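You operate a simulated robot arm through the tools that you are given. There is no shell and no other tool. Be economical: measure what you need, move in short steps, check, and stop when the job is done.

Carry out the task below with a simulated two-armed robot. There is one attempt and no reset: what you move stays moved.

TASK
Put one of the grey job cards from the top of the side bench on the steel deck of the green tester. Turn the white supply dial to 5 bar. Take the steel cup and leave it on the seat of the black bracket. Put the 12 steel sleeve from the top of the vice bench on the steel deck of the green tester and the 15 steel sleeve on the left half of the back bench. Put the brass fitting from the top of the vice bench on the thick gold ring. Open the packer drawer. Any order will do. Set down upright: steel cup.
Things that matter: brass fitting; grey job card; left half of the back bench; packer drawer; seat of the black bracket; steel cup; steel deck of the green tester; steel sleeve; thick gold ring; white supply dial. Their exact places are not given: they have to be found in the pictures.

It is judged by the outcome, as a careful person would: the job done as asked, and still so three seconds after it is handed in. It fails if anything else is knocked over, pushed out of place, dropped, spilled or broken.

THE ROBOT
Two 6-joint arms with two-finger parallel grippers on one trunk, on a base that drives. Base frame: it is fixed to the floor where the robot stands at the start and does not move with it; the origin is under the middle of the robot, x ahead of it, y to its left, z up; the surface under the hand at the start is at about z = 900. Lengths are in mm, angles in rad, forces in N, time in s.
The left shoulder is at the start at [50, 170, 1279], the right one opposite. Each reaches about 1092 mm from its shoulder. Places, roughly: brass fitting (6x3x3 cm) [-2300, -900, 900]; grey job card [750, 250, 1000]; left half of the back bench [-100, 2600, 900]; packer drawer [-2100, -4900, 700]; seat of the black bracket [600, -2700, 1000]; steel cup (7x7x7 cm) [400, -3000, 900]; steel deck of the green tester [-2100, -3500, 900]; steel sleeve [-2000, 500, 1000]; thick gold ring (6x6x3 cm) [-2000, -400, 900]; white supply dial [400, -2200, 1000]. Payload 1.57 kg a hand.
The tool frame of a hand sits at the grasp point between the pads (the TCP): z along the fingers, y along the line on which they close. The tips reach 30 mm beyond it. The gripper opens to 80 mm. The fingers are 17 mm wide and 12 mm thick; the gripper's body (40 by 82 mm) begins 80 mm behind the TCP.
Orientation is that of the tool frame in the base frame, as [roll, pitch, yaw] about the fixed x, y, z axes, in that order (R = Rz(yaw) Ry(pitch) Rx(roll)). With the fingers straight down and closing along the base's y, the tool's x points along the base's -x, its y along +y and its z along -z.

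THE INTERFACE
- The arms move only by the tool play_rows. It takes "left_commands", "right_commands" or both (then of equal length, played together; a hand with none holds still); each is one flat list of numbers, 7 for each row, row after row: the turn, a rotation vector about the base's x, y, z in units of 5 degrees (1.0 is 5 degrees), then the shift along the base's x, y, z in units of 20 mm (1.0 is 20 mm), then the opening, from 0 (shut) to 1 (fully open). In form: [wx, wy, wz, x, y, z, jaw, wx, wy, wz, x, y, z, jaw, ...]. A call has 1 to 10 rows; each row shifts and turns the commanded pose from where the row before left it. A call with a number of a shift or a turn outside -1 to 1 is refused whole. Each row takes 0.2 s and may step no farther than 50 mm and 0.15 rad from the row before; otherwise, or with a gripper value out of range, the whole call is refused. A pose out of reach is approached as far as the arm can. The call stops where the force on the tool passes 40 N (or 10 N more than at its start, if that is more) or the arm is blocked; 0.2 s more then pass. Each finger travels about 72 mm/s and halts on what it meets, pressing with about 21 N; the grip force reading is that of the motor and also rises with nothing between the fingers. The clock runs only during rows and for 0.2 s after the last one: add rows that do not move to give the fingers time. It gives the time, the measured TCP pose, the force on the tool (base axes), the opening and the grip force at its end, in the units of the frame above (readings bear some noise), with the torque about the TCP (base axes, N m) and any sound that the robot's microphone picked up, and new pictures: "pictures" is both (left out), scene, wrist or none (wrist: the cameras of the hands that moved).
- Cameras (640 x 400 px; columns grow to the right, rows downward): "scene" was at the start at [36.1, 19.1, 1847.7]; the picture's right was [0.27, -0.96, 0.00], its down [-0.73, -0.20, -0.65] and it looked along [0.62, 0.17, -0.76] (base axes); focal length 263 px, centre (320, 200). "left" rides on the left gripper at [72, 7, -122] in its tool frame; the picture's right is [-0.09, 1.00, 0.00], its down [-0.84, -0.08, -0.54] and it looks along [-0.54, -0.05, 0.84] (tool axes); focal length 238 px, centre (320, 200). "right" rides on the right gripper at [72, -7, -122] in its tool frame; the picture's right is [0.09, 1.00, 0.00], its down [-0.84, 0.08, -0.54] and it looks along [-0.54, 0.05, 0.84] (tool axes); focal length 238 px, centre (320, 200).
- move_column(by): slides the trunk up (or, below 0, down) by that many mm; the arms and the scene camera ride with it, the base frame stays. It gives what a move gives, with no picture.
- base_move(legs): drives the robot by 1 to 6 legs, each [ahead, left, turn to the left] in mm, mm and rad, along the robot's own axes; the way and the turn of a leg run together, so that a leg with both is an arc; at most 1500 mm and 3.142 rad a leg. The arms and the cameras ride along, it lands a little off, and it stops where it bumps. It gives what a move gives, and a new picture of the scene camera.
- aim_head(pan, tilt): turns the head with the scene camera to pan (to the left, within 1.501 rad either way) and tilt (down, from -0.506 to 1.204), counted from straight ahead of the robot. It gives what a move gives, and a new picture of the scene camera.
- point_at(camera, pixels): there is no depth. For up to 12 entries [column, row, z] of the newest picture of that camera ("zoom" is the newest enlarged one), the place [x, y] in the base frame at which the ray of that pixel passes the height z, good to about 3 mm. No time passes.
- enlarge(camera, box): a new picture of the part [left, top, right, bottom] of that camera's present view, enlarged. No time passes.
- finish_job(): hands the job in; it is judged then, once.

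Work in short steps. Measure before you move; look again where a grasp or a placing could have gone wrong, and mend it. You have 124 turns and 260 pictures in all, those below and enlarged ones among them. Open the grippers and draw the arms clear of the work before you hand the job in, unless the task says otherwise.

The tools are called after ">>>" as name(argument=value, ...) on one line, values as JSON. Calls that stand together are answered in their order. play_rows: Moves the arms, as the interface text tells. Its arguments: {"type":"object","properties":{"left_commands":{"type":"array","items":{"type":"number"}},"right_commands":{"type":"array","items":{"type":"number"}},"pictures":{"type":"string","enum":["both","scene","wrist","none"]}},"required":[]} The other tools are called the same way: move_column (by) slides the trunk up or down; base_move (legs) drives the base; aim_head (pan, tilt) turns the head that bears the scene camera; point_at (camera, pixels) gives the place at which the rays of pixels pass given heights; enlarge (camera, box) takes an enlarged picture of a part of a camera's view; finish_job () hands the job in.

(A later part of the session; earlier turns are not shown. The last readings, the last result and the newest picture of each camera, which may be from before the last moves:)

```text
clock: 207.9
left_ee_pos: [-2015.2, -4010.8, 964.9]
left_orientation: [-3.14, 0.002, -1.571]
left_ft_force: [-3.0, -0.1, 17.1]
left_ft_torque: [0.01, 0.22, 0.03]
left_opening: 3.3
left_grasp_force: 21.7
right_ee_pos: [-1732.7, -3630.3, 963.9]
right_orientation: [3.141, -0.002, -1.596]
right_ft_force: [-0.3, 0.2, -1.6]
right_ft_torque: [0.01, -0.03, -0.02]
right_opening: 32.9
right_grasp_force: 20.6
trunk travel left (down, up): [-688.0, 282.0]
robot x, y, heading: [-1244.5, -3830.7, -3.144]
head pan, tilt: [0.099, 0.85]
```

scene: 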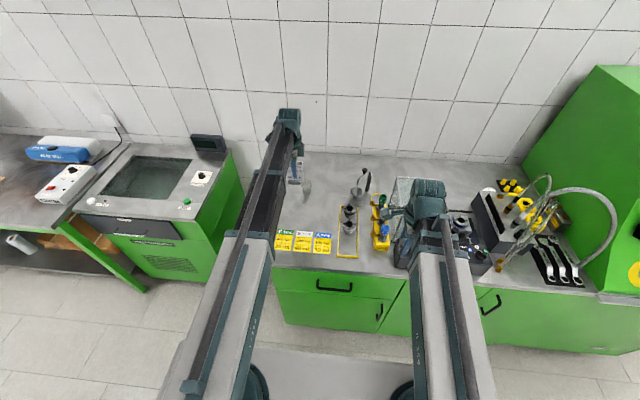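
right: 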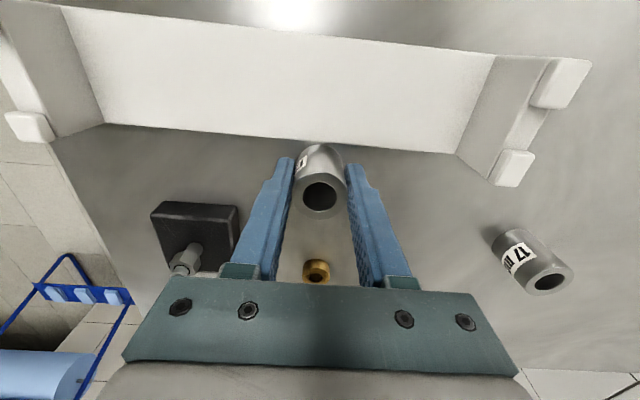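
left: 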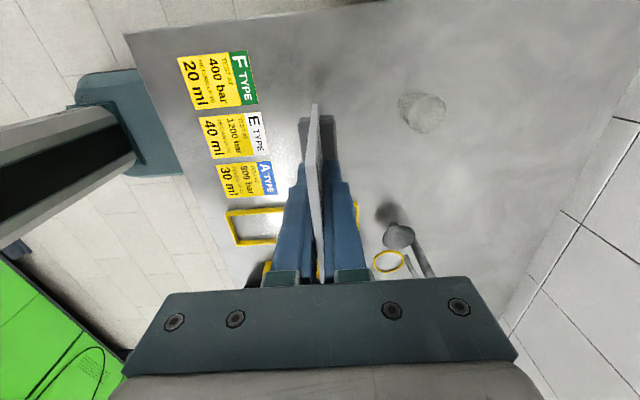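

The card holder is on the deck (17 N). I open the left hand and raise.

>>> play_rows(left_commands=[0, 0, 0, 0, 0, 0, 0.2, 0, 0, 0, 0, 0, 0, 0.5, 0, 0, 0, 0, 0, 0, 0.8, 0, 0, 0, 0, 0, 0, 0.8, 0, 0, 0, 0, 0, 0, 0.8], pictures="wrist")

>>> move_column(by=203)

>>> enlarge(camera="left", box=[160, 0, 480, 200])

```text
clock: 209.1
left_ee_pos: [-2016.9, -4010.4, 962.5]
left_orientation: [-3.141, 0.0, -1.57]
left_ft_force: [0.4, 0.3, 0.8]
left_ft_torque: [0.05, 0.02, 0.01]
left_opening: 64.0
left_grasp_force: 0.0
right_ee_pos: [-1734.0, -3630.0, 963.1]
right_orientation: [3.141, -0.002, -1.597]
right_ft_force: [0.3, -0.1, -2.8]
right_ft_torque: [-0.03, -0.04, 0.03]
right_opening: 32.9
right_grasp_force: 20.7
trunk travel left (down, up): [-688.0, 282.0]
robot x, y, heading: [-1244.9, -3830.7, -3.146]
head pan, tilt: [0.099, 0.85]
```

left: 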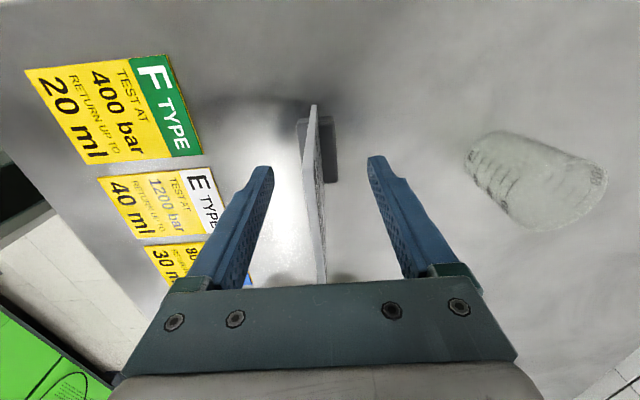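

```text
clock: 211.2
left_ee_pos: [-2016.6, -4011.0, 1165.5]
left_orientation: [-3.14, 0.0, -1.571]
left_ft_force: [-0.2, 0.2, 0.6]
left_ft_torque: [0.01, 0.02, -0.01]
left_opening: 63.8
left_grasp_force: 0.0
right_ee_pos: [-1733.4, -3629.9, 1166.1]
right_orientation: [-3.141, -0.001, -1.594]
right_ft_force: [-0.2, 0.6, -1.5]
right_ft_torque: [0.01, 0.0, 0.0]
right_opening: 33.0
right_grasp_force: 21.5
trunk travel left (down, up): [-891.0, 79.0]
robot x, y, heading: [-1245.5, -3833.4, -3.147]
head pan, tilt: [0.099, 0.85]
```

```text
2.00 times, centred on (320, 100) of left
```

zoom: 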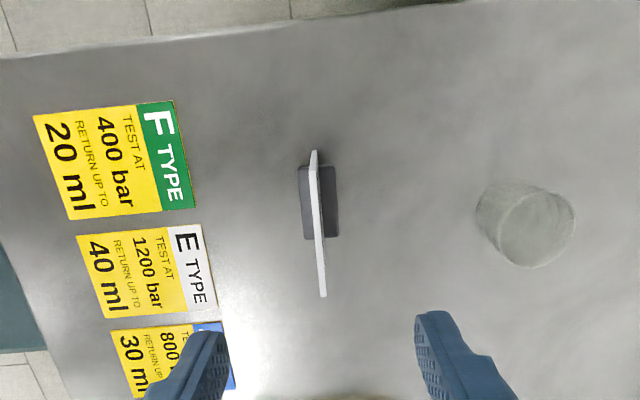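

Card stands on the deck. Retract the left hand in front of the deck edge, shift the base 150 mm left, then bring the sleeve over (-2090,-3920).

>>> play_rows(left_commands=[0, 0, 0, 1, 0.15, 0, 0.8, 0, 0, 0, 1, 0.15, 0, 0.8, 0, 0, 0, 1, 0.15, 0, 0.8, 0, 0, 0, 1, 0.15, 0, 0.8, 0, 0, 0, 1, 0.15, 0, 0.8, 0, 0, 0, 1, 0.15, 0, 0.8, 0, 0, 0, 1, 0.15, 0, 0.8, 0, 0, 0, 1, 0.15, 0, 0.8, 0, 0, 0, 1, 0.15, 0, 0.8, 0, 0, 0, 1, 0.15, 0, 0.8], pictures="none")

>>> play_rows(left_commands=[0, 0, 0, 1, 0.15, 0, 0.8, 0, 0, 0, 1, 0.15, 0, 0.8, 0, 0, 0, 1, 0.15, 0, 0.8, 0, 0, 0, 1, 0.15, 0, 0.8, 0, 0, 0, 1, 0.15, 0, 0.8], pictures="none")

>>> base_move(legs=[[0, 150, 0]])

>>> play_rows(right_commands=[0, 0, 0, -1, -0.39, 0, 0, 0, 0, 0, -1, -0.39, 0, 0, 0, 0, 0, -1, -0.39, 0, 0, 0, 0, 0, -1, -0.39, 0, 0, 0, 0, 0, -1, -0.39, 0, 0, 0, 0, 0, -1, -0.39, 0, 0, 0, 0, 0, -1, -0.39, 0, 0, 0, 0, 0, -1, -0.39, 0, 0, 0, 0, 0, -1, -0.39, 0, 0, 0, 0, 0, -1, -0.39, 0, 0], pictures="none")

>>> play_rows(right_commands=[0, 0, 0, -1, -0.39, 0, 0, 0, 0, 0, -1, -0.39, 0, 0, 0, 0, 0, -1, -0.39, 0, 0, 0, 0, 0, -1, -0.39, 0, 0, 0, 0, 0, -1, -0.39, 0, 0, 0, 0, 0, -1, -0.39, 0, 0, 0, 0, 0, -1, -0.39, 0, 0, 0, 0, 0, 0, 0, 0, 0], pictures="both")

```text
clock: 213.4
left_ee_pos: [-1816.1, -3980.7, 1166.8]
left_orientation: [-3.139, -0.001, -1.569]
left_ft_force: [0.7, 0.0, 0.3]
left_ft_torque: [-0.02, 0.01, 0.02]
left_opening: 64.0
left_grasp_force: 0.1
right_ee_pos: [-1733.3, -3630.1, 1165.7]
right_orientation: [3.14, -0.001, -1.596]
right_ft_force: [0.1, -0.4, -2.3]
right_ft_torque: [-0.04, 0.0, 0.0]
right_opening: 32.9
right_grasp_force: 20.7
trunk travel left (down, up): [-891.0, 79.0]
robot x, y, heading: [-1244.2, -3833.9, -3.139]
head pan, tilt: [0.099, 0.85]
```

```text
clock: 214.7
left_ee_pos: [-1715.0, -3966.4, 1167.0]
left_orientation: [-3.14, 0.001, -1.571]
left_ft_force: [-0.4, 0.1, 0.7]
left_ft_torque: [-0.03, -0.02, -0.03]
left_opening: 63.9
left_grasp_force: 0.1
right_ee_pos: [-1733.9, -3630.5, 1165.9]
right_orientation: [-3.141, -0.001, -1.595]
right_ft_force: [0.7, -0.2, -1.8]
right_ft_torque: [0.03, 0.05, -0.01]
right_opening: 33.1
right_grasp_force: 20.8
trunk travel left (down, up): [-891.0, 79.0]
robot x, y, heading: [-1241.9, -3835.8, -3.14]
head pan, tilt: [0.099, 0.85]
```

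```text
clock: 216.0
left_ee_pos: [-1715.4, -4119.8, 1166.9]
left_orientation: [-3.139, 0.001, -1.573]
left_ft_force: [0.1, -0.7, -0.2]
left_ft_torque: [0.02, 0.02, 0.02]
left_opening: 64.1
left_grasp_force: 0.0
right_ee_pos: [-1733.4, -3784.5, 1166.9]
right_orientation: [-3.141, -0.001, -1.598]
right_ft_force: [-0.1, -0.6, -1.5]
right_ft_torque: [0.02, -0.02, 0.01]
right_opening: 32.6
right_grasp_force: 21.3
trunk travel left (down, up): [-891.0, 79.0]
robot x, y, heading: [-1248.2, -3986.6, 3.135]
head pan, tilt: [0.099, 0.85]
```

scene: 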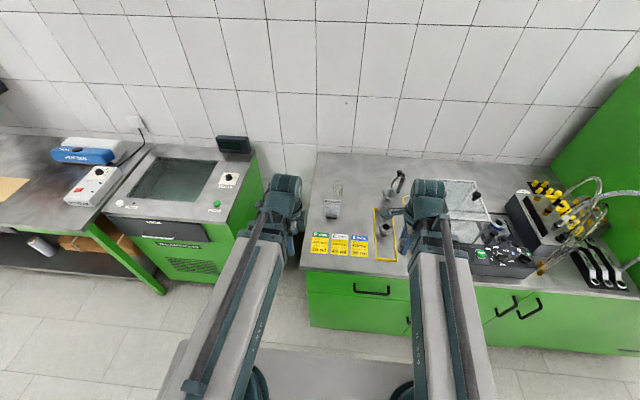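

```text
clock: 218.2
left_ee_pos: [-1717.2, -4118.0, 1166.8]
left_orientation: [-3.139, 0.0, -1.573]
left_ft_force: [-0.3, 0.5, -0.7]
left_ft_torque: [0.01, 0.01, 0.01]
left_opening: 63.9
left_grasp_force: 0.1
right_ee_pos: [-1934.6, -3861.2, 1166.8]
right_orientation: [-3.141, -0.001, -1.597]
right_ft_force: [0.6, -0.1, -2.0]
right_ft_torque: [0.0, 0.01, -0.01]
right_opening: 33.1
right_grasp_force: 20.8
trunk travel left (down, up): [-891.0, 79.0]
robot x, y, heading: [-1244.8, -3988.4, 3.138]
head pan, tilt: [0.099, 0.85]
```

```text
clock: 220.0
left_ee_pos: [-1715.2, -4118.4, 1166.7]
left_orientation: [-3.14, -0.001, -1.572]
left_ft_force: [0.3, 0.1, -0.4]
left_ft_torque: [0.04, 0.01, 0.01]
left_opening: 63.9
left_grasp_force: 0.0
right_ee_pos: [-2074.4, -3914.5, 1165.9]
right_orientation: [3.141, -0.001, -1.597]
right_ft_force: [-0.3, 0.2, -1.6]
right_ft_torque: [-0.01, -0.01, 0.04]
right_opening: 33.0
right_grasp_force: 21.1
trunk travel left (down, up): [-891.0, 79.0]
robot x, y, heading: [-1243.6, -3983.7, 3.139]
head pan, tilt: [0.099, 0.85]
```

scene: 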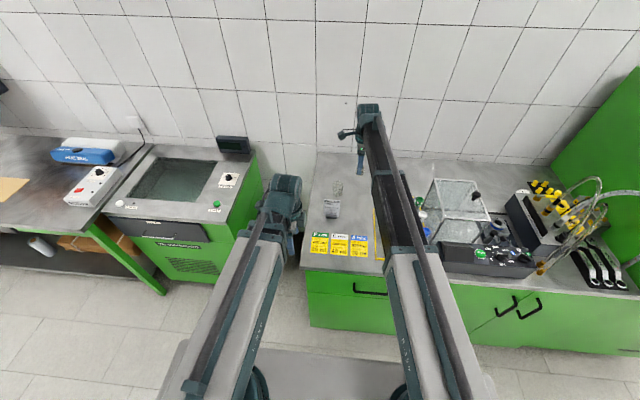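
right: 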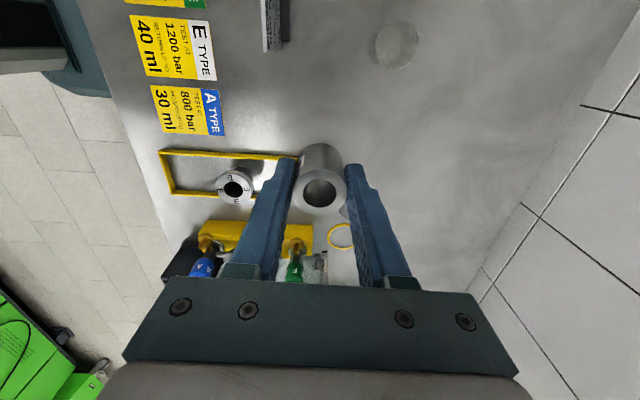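

>>> play_rows(right_commands=[0, 0, 0, -0.8, -0.8, 0, 0, 0, 0, 0, 0, 0, 0, 0], pictures="none")

>>> move_column(by=-120)

>>> enlarge(camera="right", box=[0, 0, 640, 400])

>>> aim_head(pan=-0.05, tilt=0.85)

```text
clock: 220.6
left_ee_pos: [-1715.5, -4118.1, 1166.1]
left_orientation: [-3.139, 0.001, -1.573]
left_ft_force: [0.0, -0.8, 0.2]
left_ft_torque: [0.0, -0.02, 0.02]
left_opening: 63.9
left_grasp_force: 0.1
right_ee_pos: [-2089.4, -3931.5, 1165.8]
right_orientation: [-3.142, -0.002, -1.597]
right_ft_force: [0.3, 0.4, -1.8]
right_ft_torque: [-0.01, 0.01, -0.03]
right_opening: 33.0
right_grasp_force: 21.2
trunk travel left (down, up): [-891.0, 79.0]
robot x, y, heading: [-1244.7, -3987.5, 3.136]
head pan, tilt: [0.099, 0.85]
```

```text
clock: 222.1
left_ee_pos: [-1716.4, -4118.2, 1046.4]
left_orientation: [-3.139, 0.001, -1.573]
left_ft_force: [0.9, -0.2, 0.2]
left_ft_torque: [0.05, 0.0, -0.01]
left_opening: 64.2
left_grasp_force: 0.0
right_ee_pos: [-2090.7, -3931.8, 1046.7]
right_orientation: [-3.141, -0.002, -1.596]
right_ft_force: [0.1, -0.3, -2.4]
right_ft_torque: [-0.01, -0.01, 0.01]
right_opening: 33.0
right_grasp_force: 20.9
trunk travel left (down, up): [-771.0, 199.0]
robot x, y, heading: [-1242.3, -3985.4, 3.144]
head pan, tilt: [0.099, 0.85]
```

```text
1.00 times, centred on (320, 200) of right (not enlarged: the box is as wide or as high as the picture)
```

zoom: 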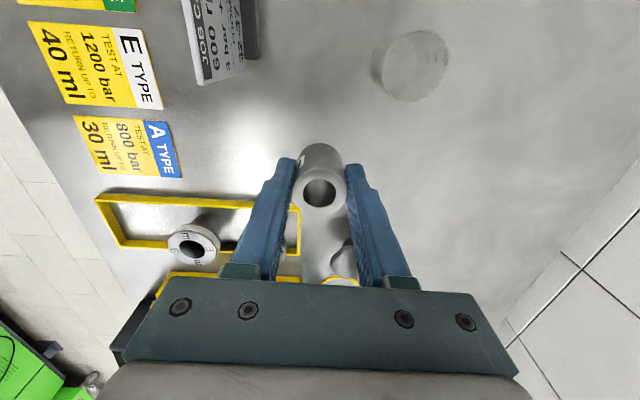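

```text
clock: 222.8
left_ee_pos: [-1717.2, -4118.6, 1046.5]
left_orientation: [-3.14, 0.0, -1.571]
left_ft_force: [-0.7, -0.2, 0.1]
left_ft_torque: [-0.01, 0.0, -0.01]
left_opening: 64.1
left_grasp_force: 0.0
right_ee_pos: [-2089.8, -3932.2, 1046.5]
right_orientation: [-3.141, -0.002, -1.596]
right_ft_force: [0.3, 0.9, -2.2]
right_ft_torque: [-0.03, 0.01, 0.01]
right_opening: 33.0
right_grasp_force: 21.4
trunk travel left (down, up): [-771.0, 199.0]
robot x, y, heading: [-1245.7, -3986.8, 3.138]
head pan, tilt: [-0.051, 0.85]
```

scene: 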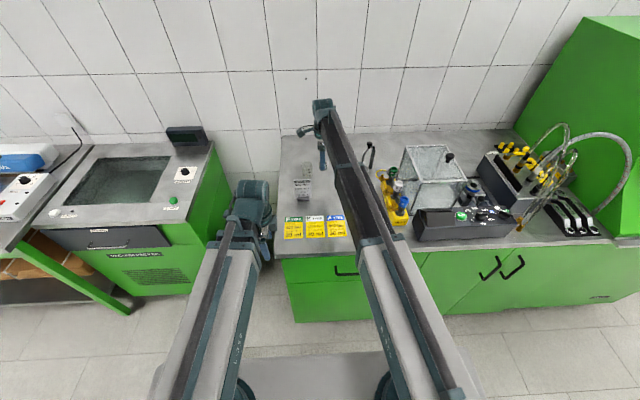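

>>> point_at(camera="right", pixels=[[298, 207, 905], [195, 245, 960], [320, 190, 900]])

>>> move_column(by=-99)

>>> move_column(by=-4)

>>> move_column(by=-2)

```text
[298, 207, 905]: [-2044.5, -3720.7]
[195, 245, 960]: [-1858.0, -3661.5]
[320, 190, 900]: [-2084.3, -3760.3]
```

```text
clock: 224.2
left_ee_pos: [-1715.0, -4119.2, 946.4]
left_orientation: [-3.14, 0.002, -1.573]
left_ft_force: [0.4, -0.4, 0.3]
left_ft_torque: [-0.05, 0.02, -0.01]
left_opening: 63.9
left_grasp_force: 0.2
right_ee_pos: [-2090.1, -3932.0, 946.4]
right_orientation: [-3.141, -0.002, -1.598]
right_ft_force: [-0.1, 0.5, -1.7]
right_ft_torque: [-0.03, -0.05, 0.01]
right_opening: 33.1
right_grasp_force: 21.0
trunk travel left (down, up): [-672.0, 298.0]
robot x, y, heading: [-1248.4, -3985.5, 3.14]
head pan, tilt: [-0.051, 0.85]
```

```text
clock: 224.7
left_ee_pos: [-1714.8, -4119.4, 944.7]
left_orientation: [-3.139, 0.0, -1.574]
left_ft_force: [0.3, 0.4, -0.9]
left_ft_torque: [0.01, 0.01, 0.0]
left_opening: 64.1
left_grasp_force: 0.0
right_ee_pos: [-2089.9, -3930.7, 944.5]
right_orientation: [3.14, -0.002, -1.598]
right_ft_force: [-6.2, -0.2, 13.9]
right_ft_torque: [0.03, 0.08, 0.0]
right_opening: 33.1
right_grasp_force: 20.7
trunk travel left (down, up): [-668.0, 302.0]
robot x, y, heading: [-1243.7, -3985.8, 3.138]
head pan, tilt: [-0.051, 0.85]
```

```text
clock: 225.2
left_ee_pos: [-1714.8, -4119.2, 941.0]
left_orientation: [-3.14, 0.001, -1.572]
left_ft_force: [-0.1, 0.2, 0.0]
left_ft_torque: [0.02, -0.02, 0.02]
left_opening: 63.6
left_grasp_force: 0.1
right_ee_pos: [-2090.0, -3931.7, 942.0]
right_orientation: [3.14, -0.002, -1.597]
right_ft_force: [-4.9, -0.1, 15.1]
right_ft_torque: [0.07, 0.13, 0.02]
right_opening: 33.2
right_grasp_force: 20.7
trunk travel left (down, up): [-666.0, 304.0]
robot x, y, heading: [-1244.4, -3988.5, 3.138]
head pan, tilt: [-0.051, 0.85]
```

Contact. I open the right hand, look and raise.

>>> play_rows(right_commands=[0, 0, 0, 0, 0, 0, 0.5, 0, 0, 0, 0, 0, 0, 0.7, 0, 0, 0, 0, 0, 0, 0.7, 0, 0, 0, 0, 0, 0, 0.7], pictures="wrist")

>>> move_column(by=225)

>>> play_rows(right_commands=[0, 0, 0, 1, 0.4, 0, 0.7, 0, 0, 0, 1, 0.4, 0, 0.7, 0, 0, 0, 1, 0.4, 0, 0.7, 0, 0, 0, 1, 0.4, 0, 0.7, 0, 0, 0, 1, 0.4, 0, 0.7, 0, 0, 0, 1, 0.4, 0, 0.7, 0, 0, 0, 1, 0.4, 0, 0.7, 0, 0, 0, 1, 0.4, 0, 0.7, 0, 0, 0, 1, 0.4, 0, 0.7, 0, 0, 0, 1, 0.4, 0, 0.7], pictures="none")

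>>> play_rows(right_commands=[0, 0, 0, 1, 0.4, 0, 0.7, 0, 0, 0, 1, 0.4, 0, 0.7, 0, 0, 0, 1, 0.4, 0, 0.7, 0, 0, 0, 1, 0.4, 0, 0.7, 0, 0, 0, 1, 0.4, 0, 0.7, 0, 0, 0, 1, 0.4, 0, 0.7, 0, 0, 0, 1, 0.4, 0, 0.7], pictures="scene")

```text
clock: 226.2
left_ee_pos: [-1715.6, -4117.9, 940.6]
left_orientation: [-3.138, -0.001, -1.573]
left_ft_force: [0.2, 0.0, -0.4]
left_ft_torque: [0.01, -0.01, 0.0]
left_opening: 64.0
left_grasp_force: 0.2
right_ee_pos: [-2089.3, -3931.8, 940.7]
right_orientation: [3.141, -0.002, -1.597]
right_ft_force: [0.4, 0.1, -0.6]
right_ft_torque: [-0.01, 0.03, 0.01]
right_opening: 56.1
right_grasp_force: 0.1
trunk travel left (down, up): [-666.0, 304.0]
robot x, y, heading: [-1243.0, -3984.4, 3.136]
head pan, tilt: [-0.051, 0.85]
```

right: 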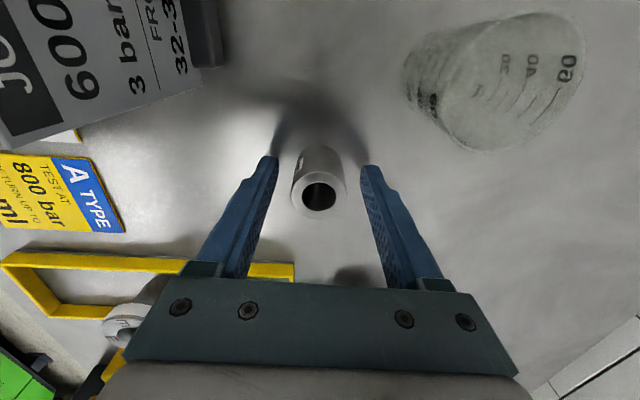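

```text
clock: 228.6
left_ee_pos: [-1715.9, -4117.6, 1167.0]
left_orientation: [-3.139, 0.0, -1.571]
left_ft_force: [0.6, -0.5, -0.1]
left_ft_torque: [-0.01, -0.03, 0.02]
left_opening: 63.8
left_grasp_force: 0.1
right_ee_pos: [-2089.6, -3931.4, 1165.9]
right_orientation: [-3.141, -0.001, -1.597]
right_ft_force: [0.2, -0.1, -0.5]
right_ft_torque: [-0.04, -0.01, 0.04]
right_opening: 56.0
right_grasp_force: 0.1
trunk travel left (down, up): [-891.0, 79.0]
robot x, y, heading: [-1245.5, -3985.7, 3.146]
head pan, tilt: [-0.051, 0.85]
```

```text
clock: 230.8
left_ee_pos: [-1715.5, -4118.6, 1165.7]
left_orientation: [-3.139, 0.0, -1.571]
left_ft_force: [-0.1, 0.0, -0.3]
left_ft_torque: [-0.03, 0.01, 0.01]
left_opening: 63.9
left_grasp_force: 0.1
right_ee_pos: [-1889.8, -3851.3, 1166.6]
right_orientation: [3.141, -0.003, -1.596]
right_ft_force: [0.1, 1.5, 0.4]
right_ft_torque: [0.01, 0.02, -0.05]
right_opening: 55.6
right_grasp_force: 0.0
trunk travel left (down, up): [-891.0, 79.0]
robot x, y, heading: [-1246.3, -3992.3, 3.141]
head pan, tilt: [-0.051, 0.85]
```

```text
clock: 232.4
left_ee_pos: [-1714.7, -4118.7, 1167.4]
left_orientation: [-3.141, 0.0, -1.572]
left_ft_force: [0.3, -0.7, -0.2]
left_ft_torque: [0.01, 0.0, 0.0]
left_opening: 64.1
left_grasp_force: 0.2
right_ee_pos: [-1748.7, -3796.7, 1166.1]
right_orientation: [-3.141, -0.002, -1.599]
right_ft_force: [-0.2, 0.5, -0.4]
right_ft_torque: [-0.01, -0.02, 0.05]
right_opening: 56.0
right_grasp_force: 0.1
trunk travel left (down, up): [-891.0, 79.0]
robot x, y, heading: [-1247.1, -3986.8, 3.142]
head pan, tilt: [-0.051, 0.85]
```

scene: 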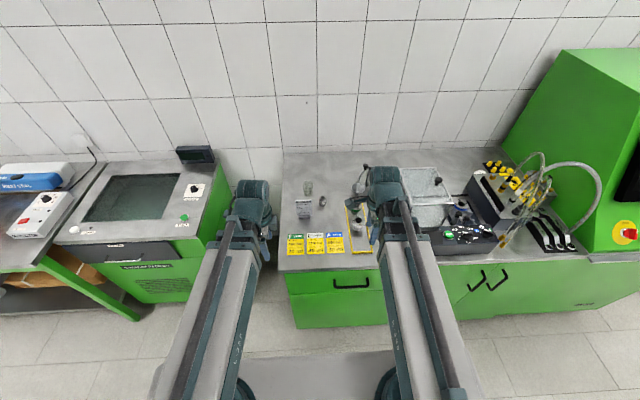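

Sleeve and card are on the deck. The packer left shows a dark drawer with a handle at ≈(110,255). I back off a bit, drive left and look.

>>> base_move(legs=[[-300, 0, 0], [0, 700, 0]])

>>> aim_head(pan=0, tilt=0.75)

>>> enlarge(camera="scene", box=[160, 150, 480, 350])

```text
clock: 237.8
left_ee_pos: [-1410.5, -4819.9, 1166.6]
left_orientation: [-3.139, 0.001, -1.554]
left_ft_force: [0.7, -0.1, -0.3]
left_ft_torque: [-0.01, 0.0, -0.01]
left_opening: 64.2
left_grasp_force: 0.0
right_ee_pos: [-1450.7, -4498.2, 1167.7]
right_orientation: [-3.14, -0.001, -1.581]
right_ft_force: [0.1, -0.9, -0.2]
right_ft_torque: [-0.01, 0.01, 0.0]
right_opening: 56.2
right_grasp_force: 0.1
trunk travel left (down, up): [-891.0, 79.0]
robot x, y, heading: [-944.1, -4677.5, -3.126]
head pan, tilt: [-0.051, 0.85]
```

scene: 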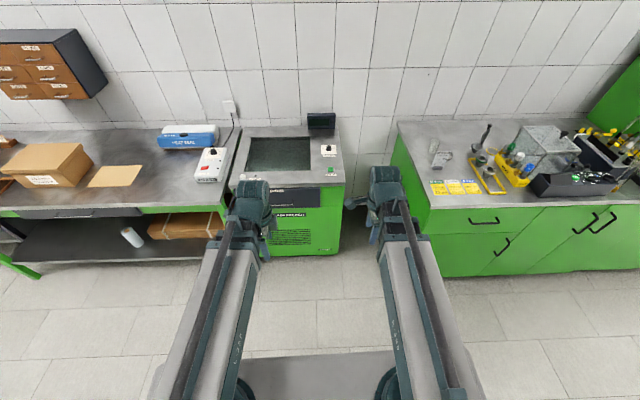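

```text
clock: 238.5
left_ee_pos: [-1410.9, -4819.6, 1166.7]
left_orientation: [-3.14, 0.0, -1.555]
left_ft_force: [-0.6, -0.4, 0.0]
left_ft_torque: [-0.02, -0.01, 0.0]
left_opening: 63.8
left_grasp_force: 0.1
right_ee_pos: [-1450.7, -4497.1, 1166.5]
right_orientation: [3.141, 0.0, -1.581]
right_ft_force: [-0.9, 0.7, -0.1]
right_ft_torque: [-0.01, -0.01, -0.02]
right_opening: 55.9
right_grasp_force: 0.1
trunk travel left (down, up): [-891.0, 79.0]
robot x, y, heading: [-938.4, -4679.0, -3.124]
head pan, tilt: [0.0, 0.75]
```

scene: 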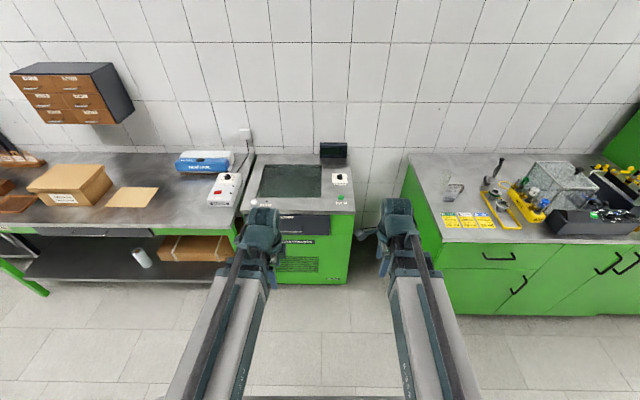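

```text
2.00 times, centred on (320, 250) of scene
```

zoom: 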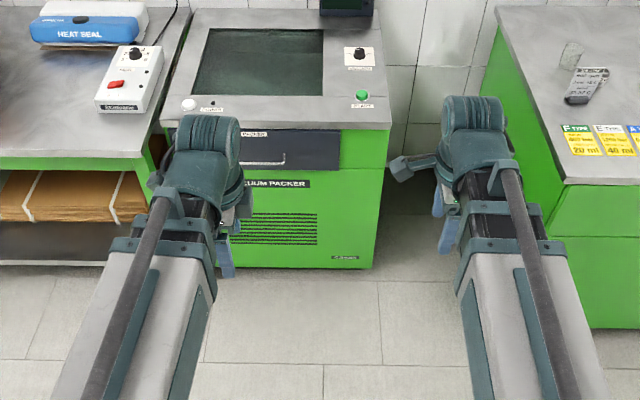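

>>> point_at(camera="scene", pixels=[[355, 211, 900], [243, 209, 900], [329, 217, 860], [300, 231, 800], [290, 233, 800], [345, 283, 0], [355, 211, 950]])

>>> base_move(legs=[[0, 450, 0]])

>>> enlarge(camera="scene", box=[300, 120, 520, 300])

```text
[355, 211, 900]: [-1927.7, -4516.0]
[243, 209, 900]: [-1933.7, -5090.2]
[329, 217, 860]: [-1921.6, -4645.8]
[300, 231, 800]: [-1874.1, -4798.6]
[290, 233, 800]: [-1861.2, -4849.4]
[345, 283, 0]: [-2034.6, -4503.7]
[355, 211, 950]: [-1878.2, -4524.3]
```

```text
clock: 241.2
left_ee_pos: [-1401.4, -5272.3, 1166.3]
left_orientation: [-3.14, -0.001, -1.548]
left_ft_force: [0.6, -0.3, 0.6]
left_ft_torque: [0.04, -0.02, 0.0]
left_opening: 64.1
left_grasp_force: 0.1
right_ee_pos: [-1443.1, -4951.4, 1166.0]
right_orientation: [3.141, -0.002, -1.574]
right_ft_force: [-0.7, 0.1, -0.2]
right_ft_torque: [0.02, 0.01, 0.02]
right_opening: 56.2
right_grasp_force: 0.0
trunk travel left (down, up): [-891.0, 79.0]
robot x, y, heading: [-933.8, -5131.3, -3.121]
head pan, tilt: [0.0, 0.75]
```

scene: 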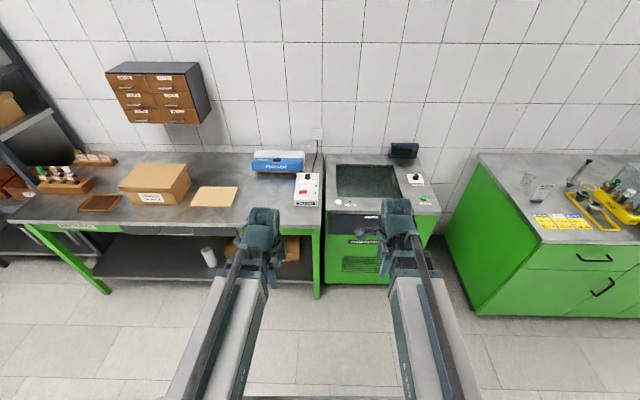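

```text
2.22 times, centred on (410, 210) of scene
```

zoom: 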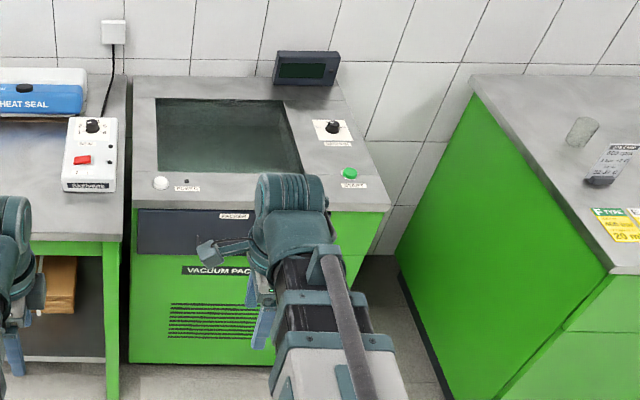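

>>> enlarge(camera="right", box=[0, 0, 640, 400])

>>> base_move(legs=[[0, -190, 0]])

>>> enlarge(camera="scene", box=[240, 150, 420, 300])

```text
1.00 times, centred on (320, 200) of right (not enlarged: the box is as wide or as high as the picture)
```

zoom: 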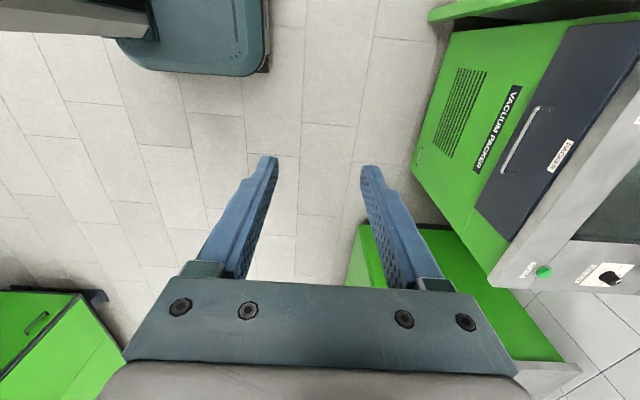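

```text
clock: 242.8
left_ee_pos: [-1405.8, -5081.1, 1166.7]
left_orientation: [-3.14, -0.002, -1.547]
left_ft_force: [-0.2, -0.2, -0.5]
left_ft_torque: [-0.03, 0.01, 0.01]
left_opening: 64.3
left_grasp_force: 0.1
right_ee_pos: [-1448.0, -4760.6, 1166.1]
right_orientation: [3.141, -0.004, -1.573]
right_ft_force: [0.2, 0.6, 0.5]
right_ft_torque: [-0.05, 0.01, 0.03]
right_opening: 55.9
right_grasp_force: 0.1
trunk travel left (down, up): [-891.0, 79.0]
robot x, y, heading: [-941.4, -4937.8, -3.115]
head pan, tilt: [0.0, 0.75]
```

scene: 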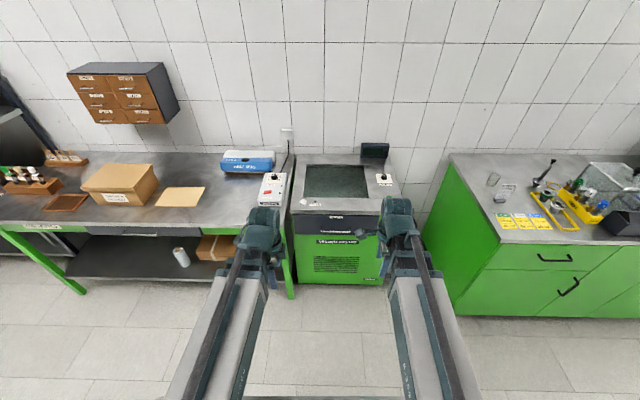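

```text
2.67 times, centred on (330, 225) of scene
```

zoom: 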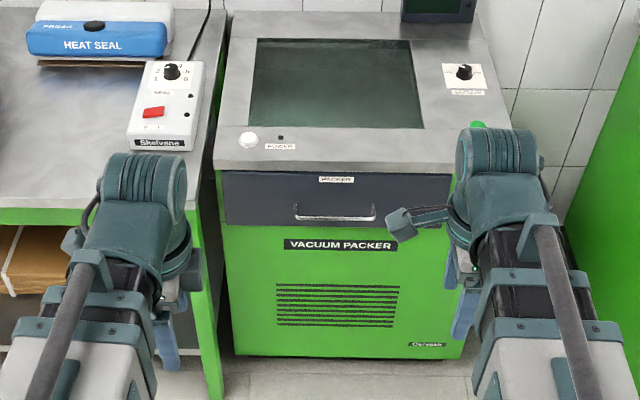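

The handle is a silver bar low on the drawer (zoom (295–375,211)). Fingers should point forward to grip it; I test pitching the right hand up 90° about y.

>>> play_rows(right_commands=[0, 1, 0, 0, 0, 0, 0.7, 0, 1, 0, 0, 0, 0, 0.7, 0, 1, 0, 0, 0, 0, 0.7, 0, 1, 0, 0, 0, 0, 0.7, 0, 1, 0, 0, 0, 0, 0.7, 0, 1, 0, 0, 0, 0, 0.7, 0, 1, 0, 0, 0, 0, 0.7, 0, 1, 0, 0, 0, 0, 0.7, 0, 1, 0, 0, 0, 0, 0.7], pictures="none")

>>> play_rows(right_commands=[0, 1, 0, 0, 0, 0, 0.7, 0, 1, 0, 0, 0, 0, 0.7, 0, 1, 0, 0, 0, 0, 0.7, 0, 1, 0, 0, 0, 0, 0.7, 0, 1, 0, 0, 0, 0, 0.7, 0, 1, 0, 0, 0, 0, 0.7, 0, 1, 0, 0, 0, 0, 0.7, 0, 1, 0, 0, 0, 0, 0.7, 0, 1, 0, 0, 0, 0, 0.7], pictures="both")

```text
clock: 244.8
left_ee_pos: [-1405.7, -5081.7, 1166.2]
left_orientation: [-3.14, -0.001, -1.547]
left_ft_force: [-0.4, 0.4, 0.9]
left_ft_torque: [0.0, 0.0, 0.01]
left_opening: 63.9
left_grasp_force: 0.1
right_ee_pos: [-1555.7, -4759.1, 1229.8]
right_orientation: [2.355, -0.004, -1.572]
right_ft_force: [-0.7, 0.6, 0.3]
right_ft_torque: [0.01, 0.0, 0.0]
right_opening: 55.9
right_grasp_force: 0.0
right hand out of reach, approached as far as the arm can: row 2, 3, 4, 5, 6, 7, 8, 9
trunk travel left (down, up): [-891.0, 79.0]
robot x, y, heading: [-936.0, -4939.1, -3.118]
head pan, tilt: [0.0, 0.75]
```

```text
clock: 246.8
left_ee_pos: [-1405.7, -5082.3, 1166.1]
left_orientation: [-3.138, 0.001, -1.549]
left_ft_force: [0.3, 0.2, -0.4]
left_ft_torque: [0.0, -0.02, 0.01]
left_opening: 63.9
left_grasp_force: 0.0
right_ee_pos: [-1620.0, -4758.2, 1379.1]
right_orientation: [1.604, -0.003, -1.564]
right_ft_force: [-0.6, 0.1, 0.1]
right_ft_torque: [0.01, -0.01, 0.02]
right_opening: 56.3
right_grasp_force: 0.1
right hand out of reach, approached as far as the arm can: row 1, 2, 3, 4, 5, 6, 7, 8, 9
trunk travel left (down, up): [-891.0, 79.0]
robot x, y, heading: [-938.4, -4937.2, -3.117]
head pan, tilt: [0.0, 0.75]
```

scene: 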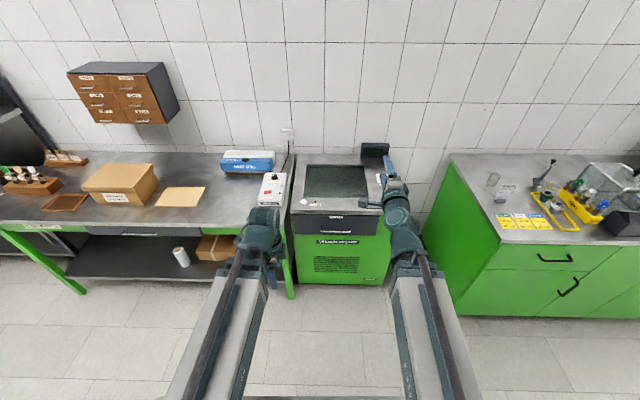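
right: 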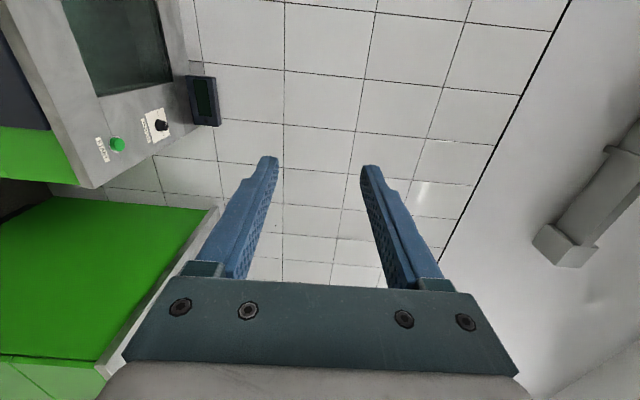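

Fingers now point forward with jaws closing vertically. I locate the handle in 3D.

>>> point_at(camera="scene", pixels=[[320, 231, 750], [336, 231, 780], [350, 231, 780], [336, 231, 800], [336, 211, 900], [336, 216, 870], [320, 285, 60]])

>>> enlarge(camera="scene", box=[290, 200, 390, 260])

```text
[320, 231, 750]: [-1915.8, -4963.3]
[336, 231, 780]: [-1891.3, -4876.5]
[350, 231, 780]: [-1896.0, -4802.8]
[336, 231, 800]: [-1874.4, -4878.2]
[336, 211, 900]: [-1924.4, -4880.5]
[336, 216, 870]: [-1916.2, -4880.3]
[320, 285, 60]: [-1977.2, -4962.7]
```

```text
6.40 times, centred on (340, 230) of scene
```

zoom: 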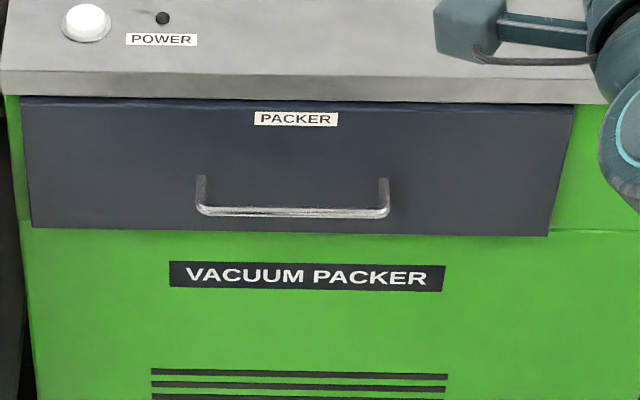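

>>> point_at(camera="zoom", pixels=[[200, 180, 760], [385, 182, 760], [200, 180, 740], [293, 211, 760], [293, 211, 740], [293, 211, 720], [293, 97, 870], [293, 232, 720], [293, 73, 900]])

```text
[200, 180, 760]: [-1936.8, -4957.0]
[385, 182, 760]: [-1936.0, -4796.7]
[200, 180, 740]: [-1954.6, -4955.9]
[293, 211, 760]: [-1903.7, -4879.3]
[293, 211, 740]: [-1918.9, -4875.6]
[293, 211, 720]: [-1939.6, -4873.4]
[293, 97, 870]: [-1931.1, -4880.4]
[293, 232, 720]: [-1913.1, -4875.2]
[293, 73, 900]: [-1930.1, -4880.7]
```

Handle bar: x≈-1904, y −4955…−4797, z≈760. I shift the right hand to y≈-4876 and lower the trunk so its TCP is at z≈760.

>>> play_rows(right_commands=[0, 0.4, 0, 0, -1, 0, 0.7, 0, 0, 0, 0, -1, 0, 0.7, 0, 0, 0, 0, -1, 0, 0.7, 0, 0, 0, 0, -1, 0, 0.7, 0, 0, 0, 0, -1, 0, 0.7, 0, 0, 0, 0, -0.9, 0, 0.7, 0, 0, 0, 0, 0, 0, 0.7], pictures="none")

>>> move_column(by=-400)

>>> enlarge(camera="right", box=[0, 0, 640, 400])

```text
clock: 248.4
left_ee_pos: [-1405.8, -5081.4, 1166.0]
left_orientation: [-3.14, 0.001, -1.547]
left_ft_force: [0.1, 0.5, 0.6]
left_ft_torque: [0.01, 0.0, -0.01]
left_opening: 64.2
left_grasp_force: 0.0
right_ee_pos: [-1620.7, -4876.7, 1395.2]
right_orientation: [1.535, -0.002, -1.569]
right_ft_force: [0.1, 0.7, -0.1]
right_ft_torque: [-0.01, 0.03, 0.02]
right_opening: 55.8
right_grasp_force: 0.1
right hand out of reach, approached as far as the arm can: row 1
trunk travel left (down, up): [-891.0, 79.0]
robot x, y, heading: [-938.9, -4937.2, -3.119]
head pan, tilt: [0.0, 0.75]
```

```text
clock: 252.2
left_ee_pos: [-1406.1, -5080.9, 766.4]
left_orientation: [-3.141, 0.0, -1.549]
left_ft_force: [0.3, -0.3, 0.3]
left_ft_torque: [-0.01, 0.0, -0.02]
left_opening: 64.0
left_grasp_force: 0.0
right_ee_pos: [-1621.3, -4875.1, 994.0]
right_orientation: [1.535, -0.002, -1.569]
right_ft_force: [0.0, 0.0, 0.7]
right_ft_torque: [-0.03, -0.04, -0.02]
right_opening: 56.2
right_grasp_force: 0.0
trunk travel left (down, up): [-491.0, 479.0]
robot x, y, heading: [-940.3, -4937.9, -3.126]
head pan, tilt: [0.0, 0.75]
```

```text
1.00 times, centred on (320, 200) of right (not enlarged: the box is as wide or as high as the picture)
```

zoom: 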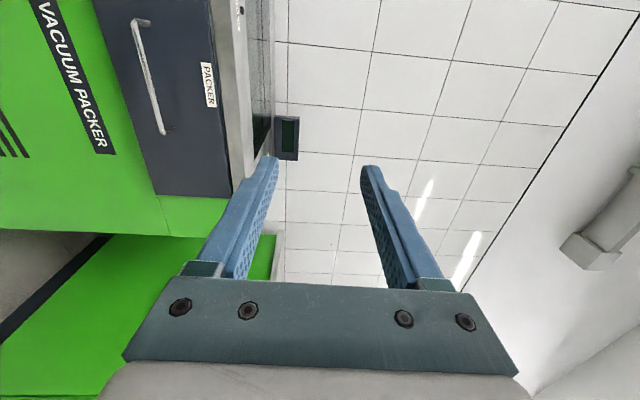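

>>> play_rows(right_commands=[0, -0.4, 0, 0, 0, 0, 0.7, 0, 0, 0, 0, 0, 0, 0.7], pictures="none")

>>> move_column(by=-226)

>>> enlarge(camera="right", box=[0, 0, 640, 400])

```text
clock: 252.8
left_ee_pos: [-1405.8, -5081.4, 766.9]
left_orientation: [-3.14, -0.001, -1.547]
left_ft_force: [-0.3, 0.1, 0.2]
left_ft_torque: [-0.01, 0.01, -0.02]
left_opening: 64.2
left_grasp_force: 0.0
right_ee_pos: [-1620.5, -4877.0, 986.9]
right_orientation: [1.57, -0.002, -1.569]
right_ft_force: [0.1, 0.1, 0.5]
right_ft_torque: [-0.01, 0.02, 0.02]
right_opening: 56.1
right_grasp_force: 0.1
right hand out of reach, approached as far as the arm can: row 1
trunk travel left (down, up): [-491.0, 479.0]
robot x, y, heading: [-937.1, -4938.0, -3.117]
head pan, tilt: [0.0, 0.75]
```

```text
clock: 255.2
left_ee_pos: [-1406.0, -5082.1, 540.4]
left_orientation: [-3.14, -0.001, -1.548]
left_ft_force: [-0.1, 0.8, 0.3]
left_ft_torque: [-0.02, 0.01, -0.01]
left_opening: 64.0
left_grasp_force: 0.1
right_ee_pos: [-1620.5, -4876.4, 760.6]
right_orientation: [1.568, -0.002, -1.57]
right_ft_force: [-0.4, 0.4, 0.2]
right_ft_torque: [-0.03, 0.03, 0.01]
right_opening: 56.2
right_grasp_force: 0.1
trunk travel left (down, up): [-265.0, 705.0]
robot x, y, heading: [-939.9, -4938.1, -3.119]
head pan, tilt: [0.0, 0.75]
```

```text
1.00 times, centred on (320, 200) of right (not enlarged: the box is as wide or as high as the picture)
```

zoom: 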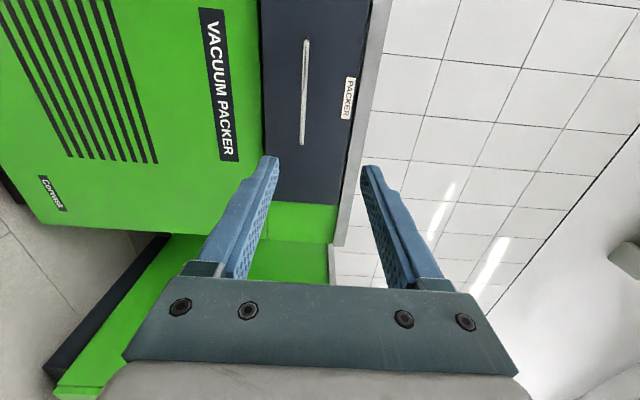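

From the wrist view the handle is lower: z≈735, x≈-1922. I lower 24 mm more and advance 200 mm.

>>> move_column(by=-24)

>>> play_rows(right_commands=[0, 0, 0, -1, 0, 0, 0.8, 0, 0, 0, -1, 0, 0, 0.8, 0, 0, 0, -1, 0, 0, 0.8, 0, 0, 0, -1, 0, 0, 0.8, 0, 0, 0, -1, 0, 0, 0.8, 0, 0, 0, -1, 0, 0, 0.8, 0, 0, 0, -1, 0, 0, 0.8, 0, 0, 0, -1, 0, 0, 0.8, 0, 0, 0, -1, 0, 0, 0.8, 0, 0, 0, -1, 0, 0, 0.8], pictures="both")

```text
clock: 255.9
left_ee_pos: [-1405.5, -5082.3, 517.2]
left_orientation: [-3.14, 0.001, -1.547]
left_ft_force: [-0.2, -0.5, 0.5]
left_ft_torque: [0.03, 0.0, 0.01]
left_opening: 63.9
left_grasp_force: 0.0
right_ee_pos: [-1620.5, -4876.2, 736.7]
right_orientation: [1.57, -0.001, -1.567]
right_ft_force: [0.1, 0.0, -0.2]
right_ft_torque: [0.0, -0.01, -0.02]
right_opening: 56.0
right_grasp_force: 0.1
trunk travel left (down, up): [-241.0, 729.0]
robot x, y, heading: [-941.3, -4941.2, -3.124]
head pan, tilt: [0.0, 0.75]
```

```text
clock: 258.1
left_ee_pos: [-1405.5, -5080.9, 516.7]
left_orientation: [-3.138, 0.001, -1.548]
left_ft_force: [0.5, -0.5, -0.4]
left_ft_torque: [0.01, 0.0, 0.03]
left_opening: 64.1
left_grasp_force: 0.0
right_ee_pos: [-1821.1, -4876.2, 736.4]
right_orientation: [1.574, -0.002, -1.569]
right_ft_force: [-0.1, -0.2, -0.9]
right_ft_torque: [-0.02, 0.04, -0.01]
right_opening: 64.0
right_grasp_force: 0.1
trunk travel left (down, up): [-241.0, 729.0]
robot x, y, heading: [-945.6, -4934.9, -3.121]
head pan, tilt: [0.0, 0.75]
```

scene: 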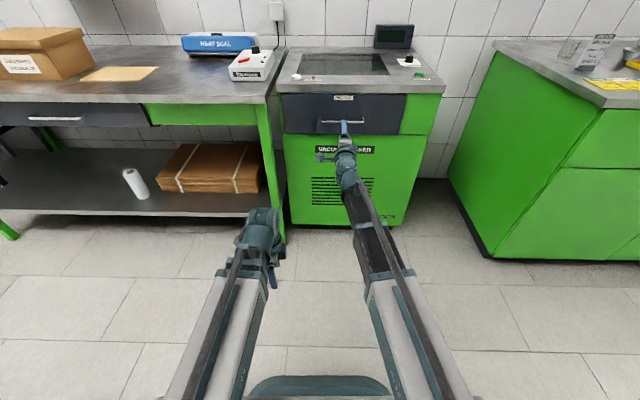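
right: 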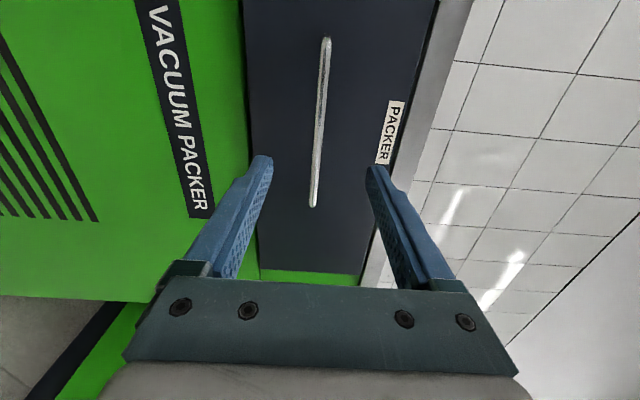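

Handle is between the fingers. Advance 86 mm and close.

>>> play_rows(right_commands=[0, 0, 0, -1, 0, 0, 0.8, 0, 0, 0, -1, 0, 0, 0.8, 0, 0, 0, -1, 0, 0, 0.8, 0, 0, 0, -1, 0, 0, 0.8, 0, 0, 0, -0.2, 0, 0, 0.8, 0, 0, 0, 0, 0, 0, 0.8], pictures="wrist")

```text
clock: 259.5
left_ee_pos: [-1404.8, -5082.7, 516.2]
left_orientation: [-3.14, -0.001, -1.548]
left_ft_force: [-0.1, 0.6, -0.6]
left_ft_torque: [0.0, 0.03, -0.03]
left_opening: 64.2
left_grasp_force: 0.1
right_ee_pos: [-1905.4, -4876.8, 736.6]
right_orientation: [1.57, -0.001, -1.571]
right_ft_force: [0.1, 0.5, -0.4]
right_ft_torque: [-0.01, 0.0, -0.02]
right_opening: 64.0
right_grasp_force: 0.1
trunk travel left (down, up): [-241.0, 729.0]
robot x, y, heading: [-939.6, -4937.8, -3.121]
head pan, tilt: [0.0, 0.75]
```

right: 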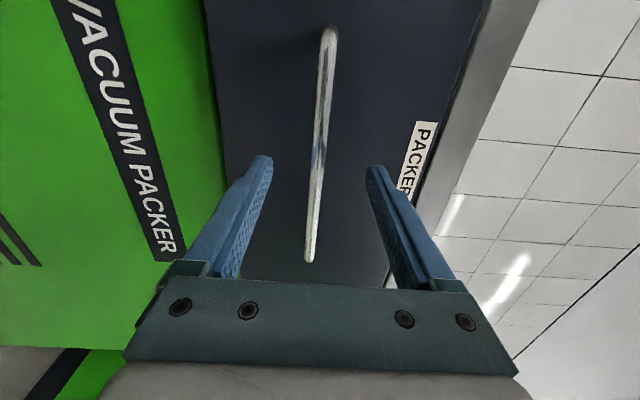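

>>> play_rows(right_commands=[0, 0, 0, 0, 0, 0, 0, 0, 0, 0, 0, 0, 0, 0, 0, 0, 0, 0, 0, 0, 0, 0, 0, 0, 0, 0, 0, 0], pictures="wrist")

```text
clock: 260.5
left_ee_pos: [-1406.7, -5082.5, 514.6]
left_orientation: [-3.139, -0.001, -1.549]
left_ft_force: [-0.3, -0.3, -0.1]
left_ft_torque: [-0.05, 0.02, -0.02]
left_opening: 64.0
left_grasp_force: 0.2
right_ee_pos: [-1902.8, -4876.5, 736.0]
right_orientation: [1.571, -0.003, -1.57]
right_ft_force: [16.3, 0.9, -30.7]
right_ft_torque: [0.11, -0.67, -0.1]
right_opening: 9.5
right_grasp_force: 28.1
trunk travel left (down, up): [-241.0, 729.0]
robot x, y, heading: [-937.6, -4941.2, -3.12]
head pan, tilt: [0.0, 0.75]
```

right: 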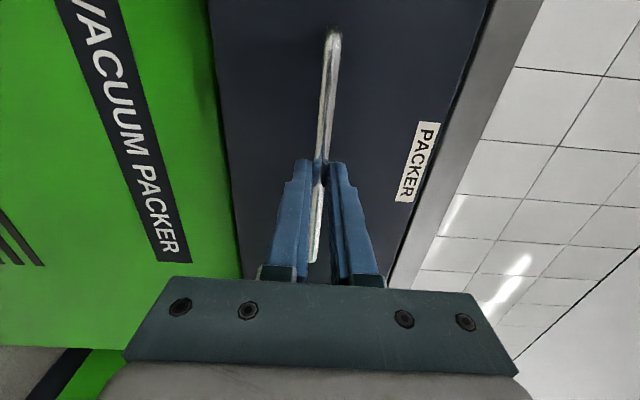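

Gripped; −31 N in z means the bar is slightly below centre. I lower 4 mm to relieve, then pull.

>>> move_column(by=-4)

>>> play_rows(right_commands=[0, 0, 0, 0.5, 0, 0, 0, 0, 0, 0, 0.5, 0, 0, 0, 0, 0, 0, 0.5, 0, 0, 0, 0, 0, 0, 0.5, 0, 0, 0], pictures="none")

```text
clock: 261.0
left_ee_pos: [-1404.9, -5082.5, 514.5]
left_orientation: [3.141, -0.001, -1.547]
left_ft_force: [-0.6, 0.0, 0.7]
left_ft_torque: [-0.02, 0.0, -0.03]
left_opening: 63.7
left_grasp_force: 0.0
right_ee_pos: [-1904.2, -4876.7, 733.7]
right_orientation: [1.568, -0.001, -1.569]
right_ft_force: [1.4, 1.0, 11.7]
right_ft_torque: [0.06, 0.22, 0.38]
right_opening: 10.0
right_grasp_force: 27.8
trunk travel left (down, up): [-237.0, 733.0]
robot x, y, heading: [-941.7, -4935.9, -3.121]
head pan, tilt: [0.0, 0.75]
```

```text
clock: 262.0
left_ee_pos: [-1405.2, -5082.1, 513.3]
left_orientation: [3.141, 0.001, -1.548]
left_ft_force: [0.1, 0.4, -0.5]
left_ft_torque: [0.01, 0.0, -0.06]
left_opening: 64.1
left_grasp_force: 0.1
right_ee_pos: [-1863.7, -4876.5, 734.4]
right_orientation: [1.566, 0.0, -1.567]
right_ft_force: [0.4, 1.9, 13.8]
right_ft_torque: [0.12, 0.29, 0.31]
right_opening: 9.7
right_grasp_force: 28.1
trunk travel left (down, up): [-237.0, 733.0]
robot x, y, heading: [-936.8, -4940.6, -3.116]
head pan, tilt: [0.0, 0.75]
```

It comes along with the bar still held. Pull on 200 mm.

>>> play_rows(right_commands=[0, 0, 0, 1, 0, 0, 0, 0, 0, 0, 1, 0, 0, 0, 0, 0, 0, 1, 0, 0, 0, 0, 0, 0, 1, 0, 0, 0, 0, 0, 0, 1, 0, 0, 0, 0, 0, 0, 1, 0, 0, 0, 0, 0, 0, 1, 0, 0, 0, 0, 0, 0, 1, 0, 0, 0, 0, 0, 0, 1, 0, 0, 0, 0, 0, 0, 1, 0, 0, 0], pictures="both")

```text
clock: 264.2
left_ee_pos: [-1405.8, -5081.2, 513.6]
left_orientation: [3.141, 0.0, -1.547]
left_ft_force: [-0.7, -0.5, -1.1]
left_ft_torque: [-0.01, -0.02, 0.01]
left_opening: 63.9
left_grasp_force: 0.0
right_ee_pos: [-1664.0, -4876.5, 734.6]
right_orientation: [1.565, -0.003, -1.571]
right_ft_force: [0.6, 13.6, 25.8]
right_ft_torque: [0.08, 0.53, 0.0]
right_opening: 10.1
right_grasp_force: 27.5
trunk travel left (down, up): [-237.0, 733.0]
robot x, y, heading: [-938.3, -4936.5, -3.118]
head pan, tilt: [0.0, 0.75]
```

scene: 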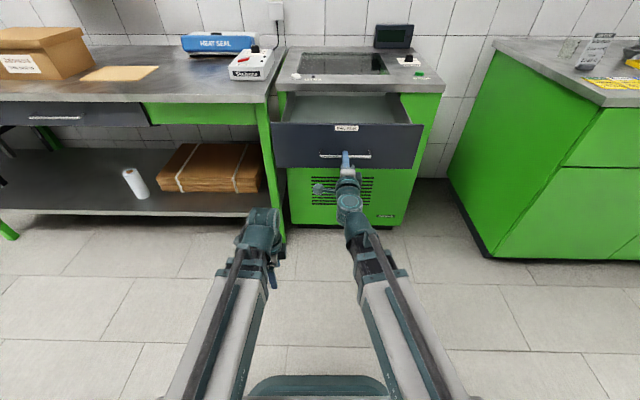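
right: 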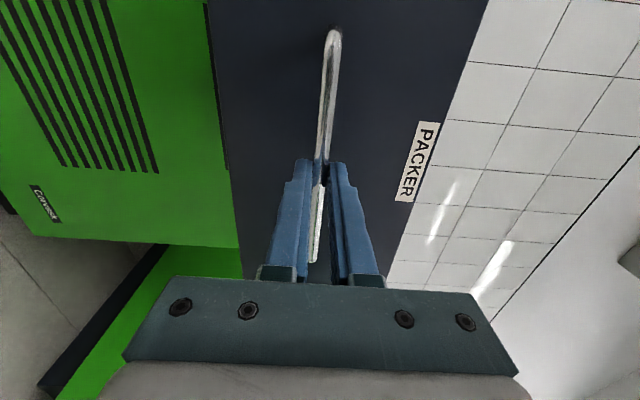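

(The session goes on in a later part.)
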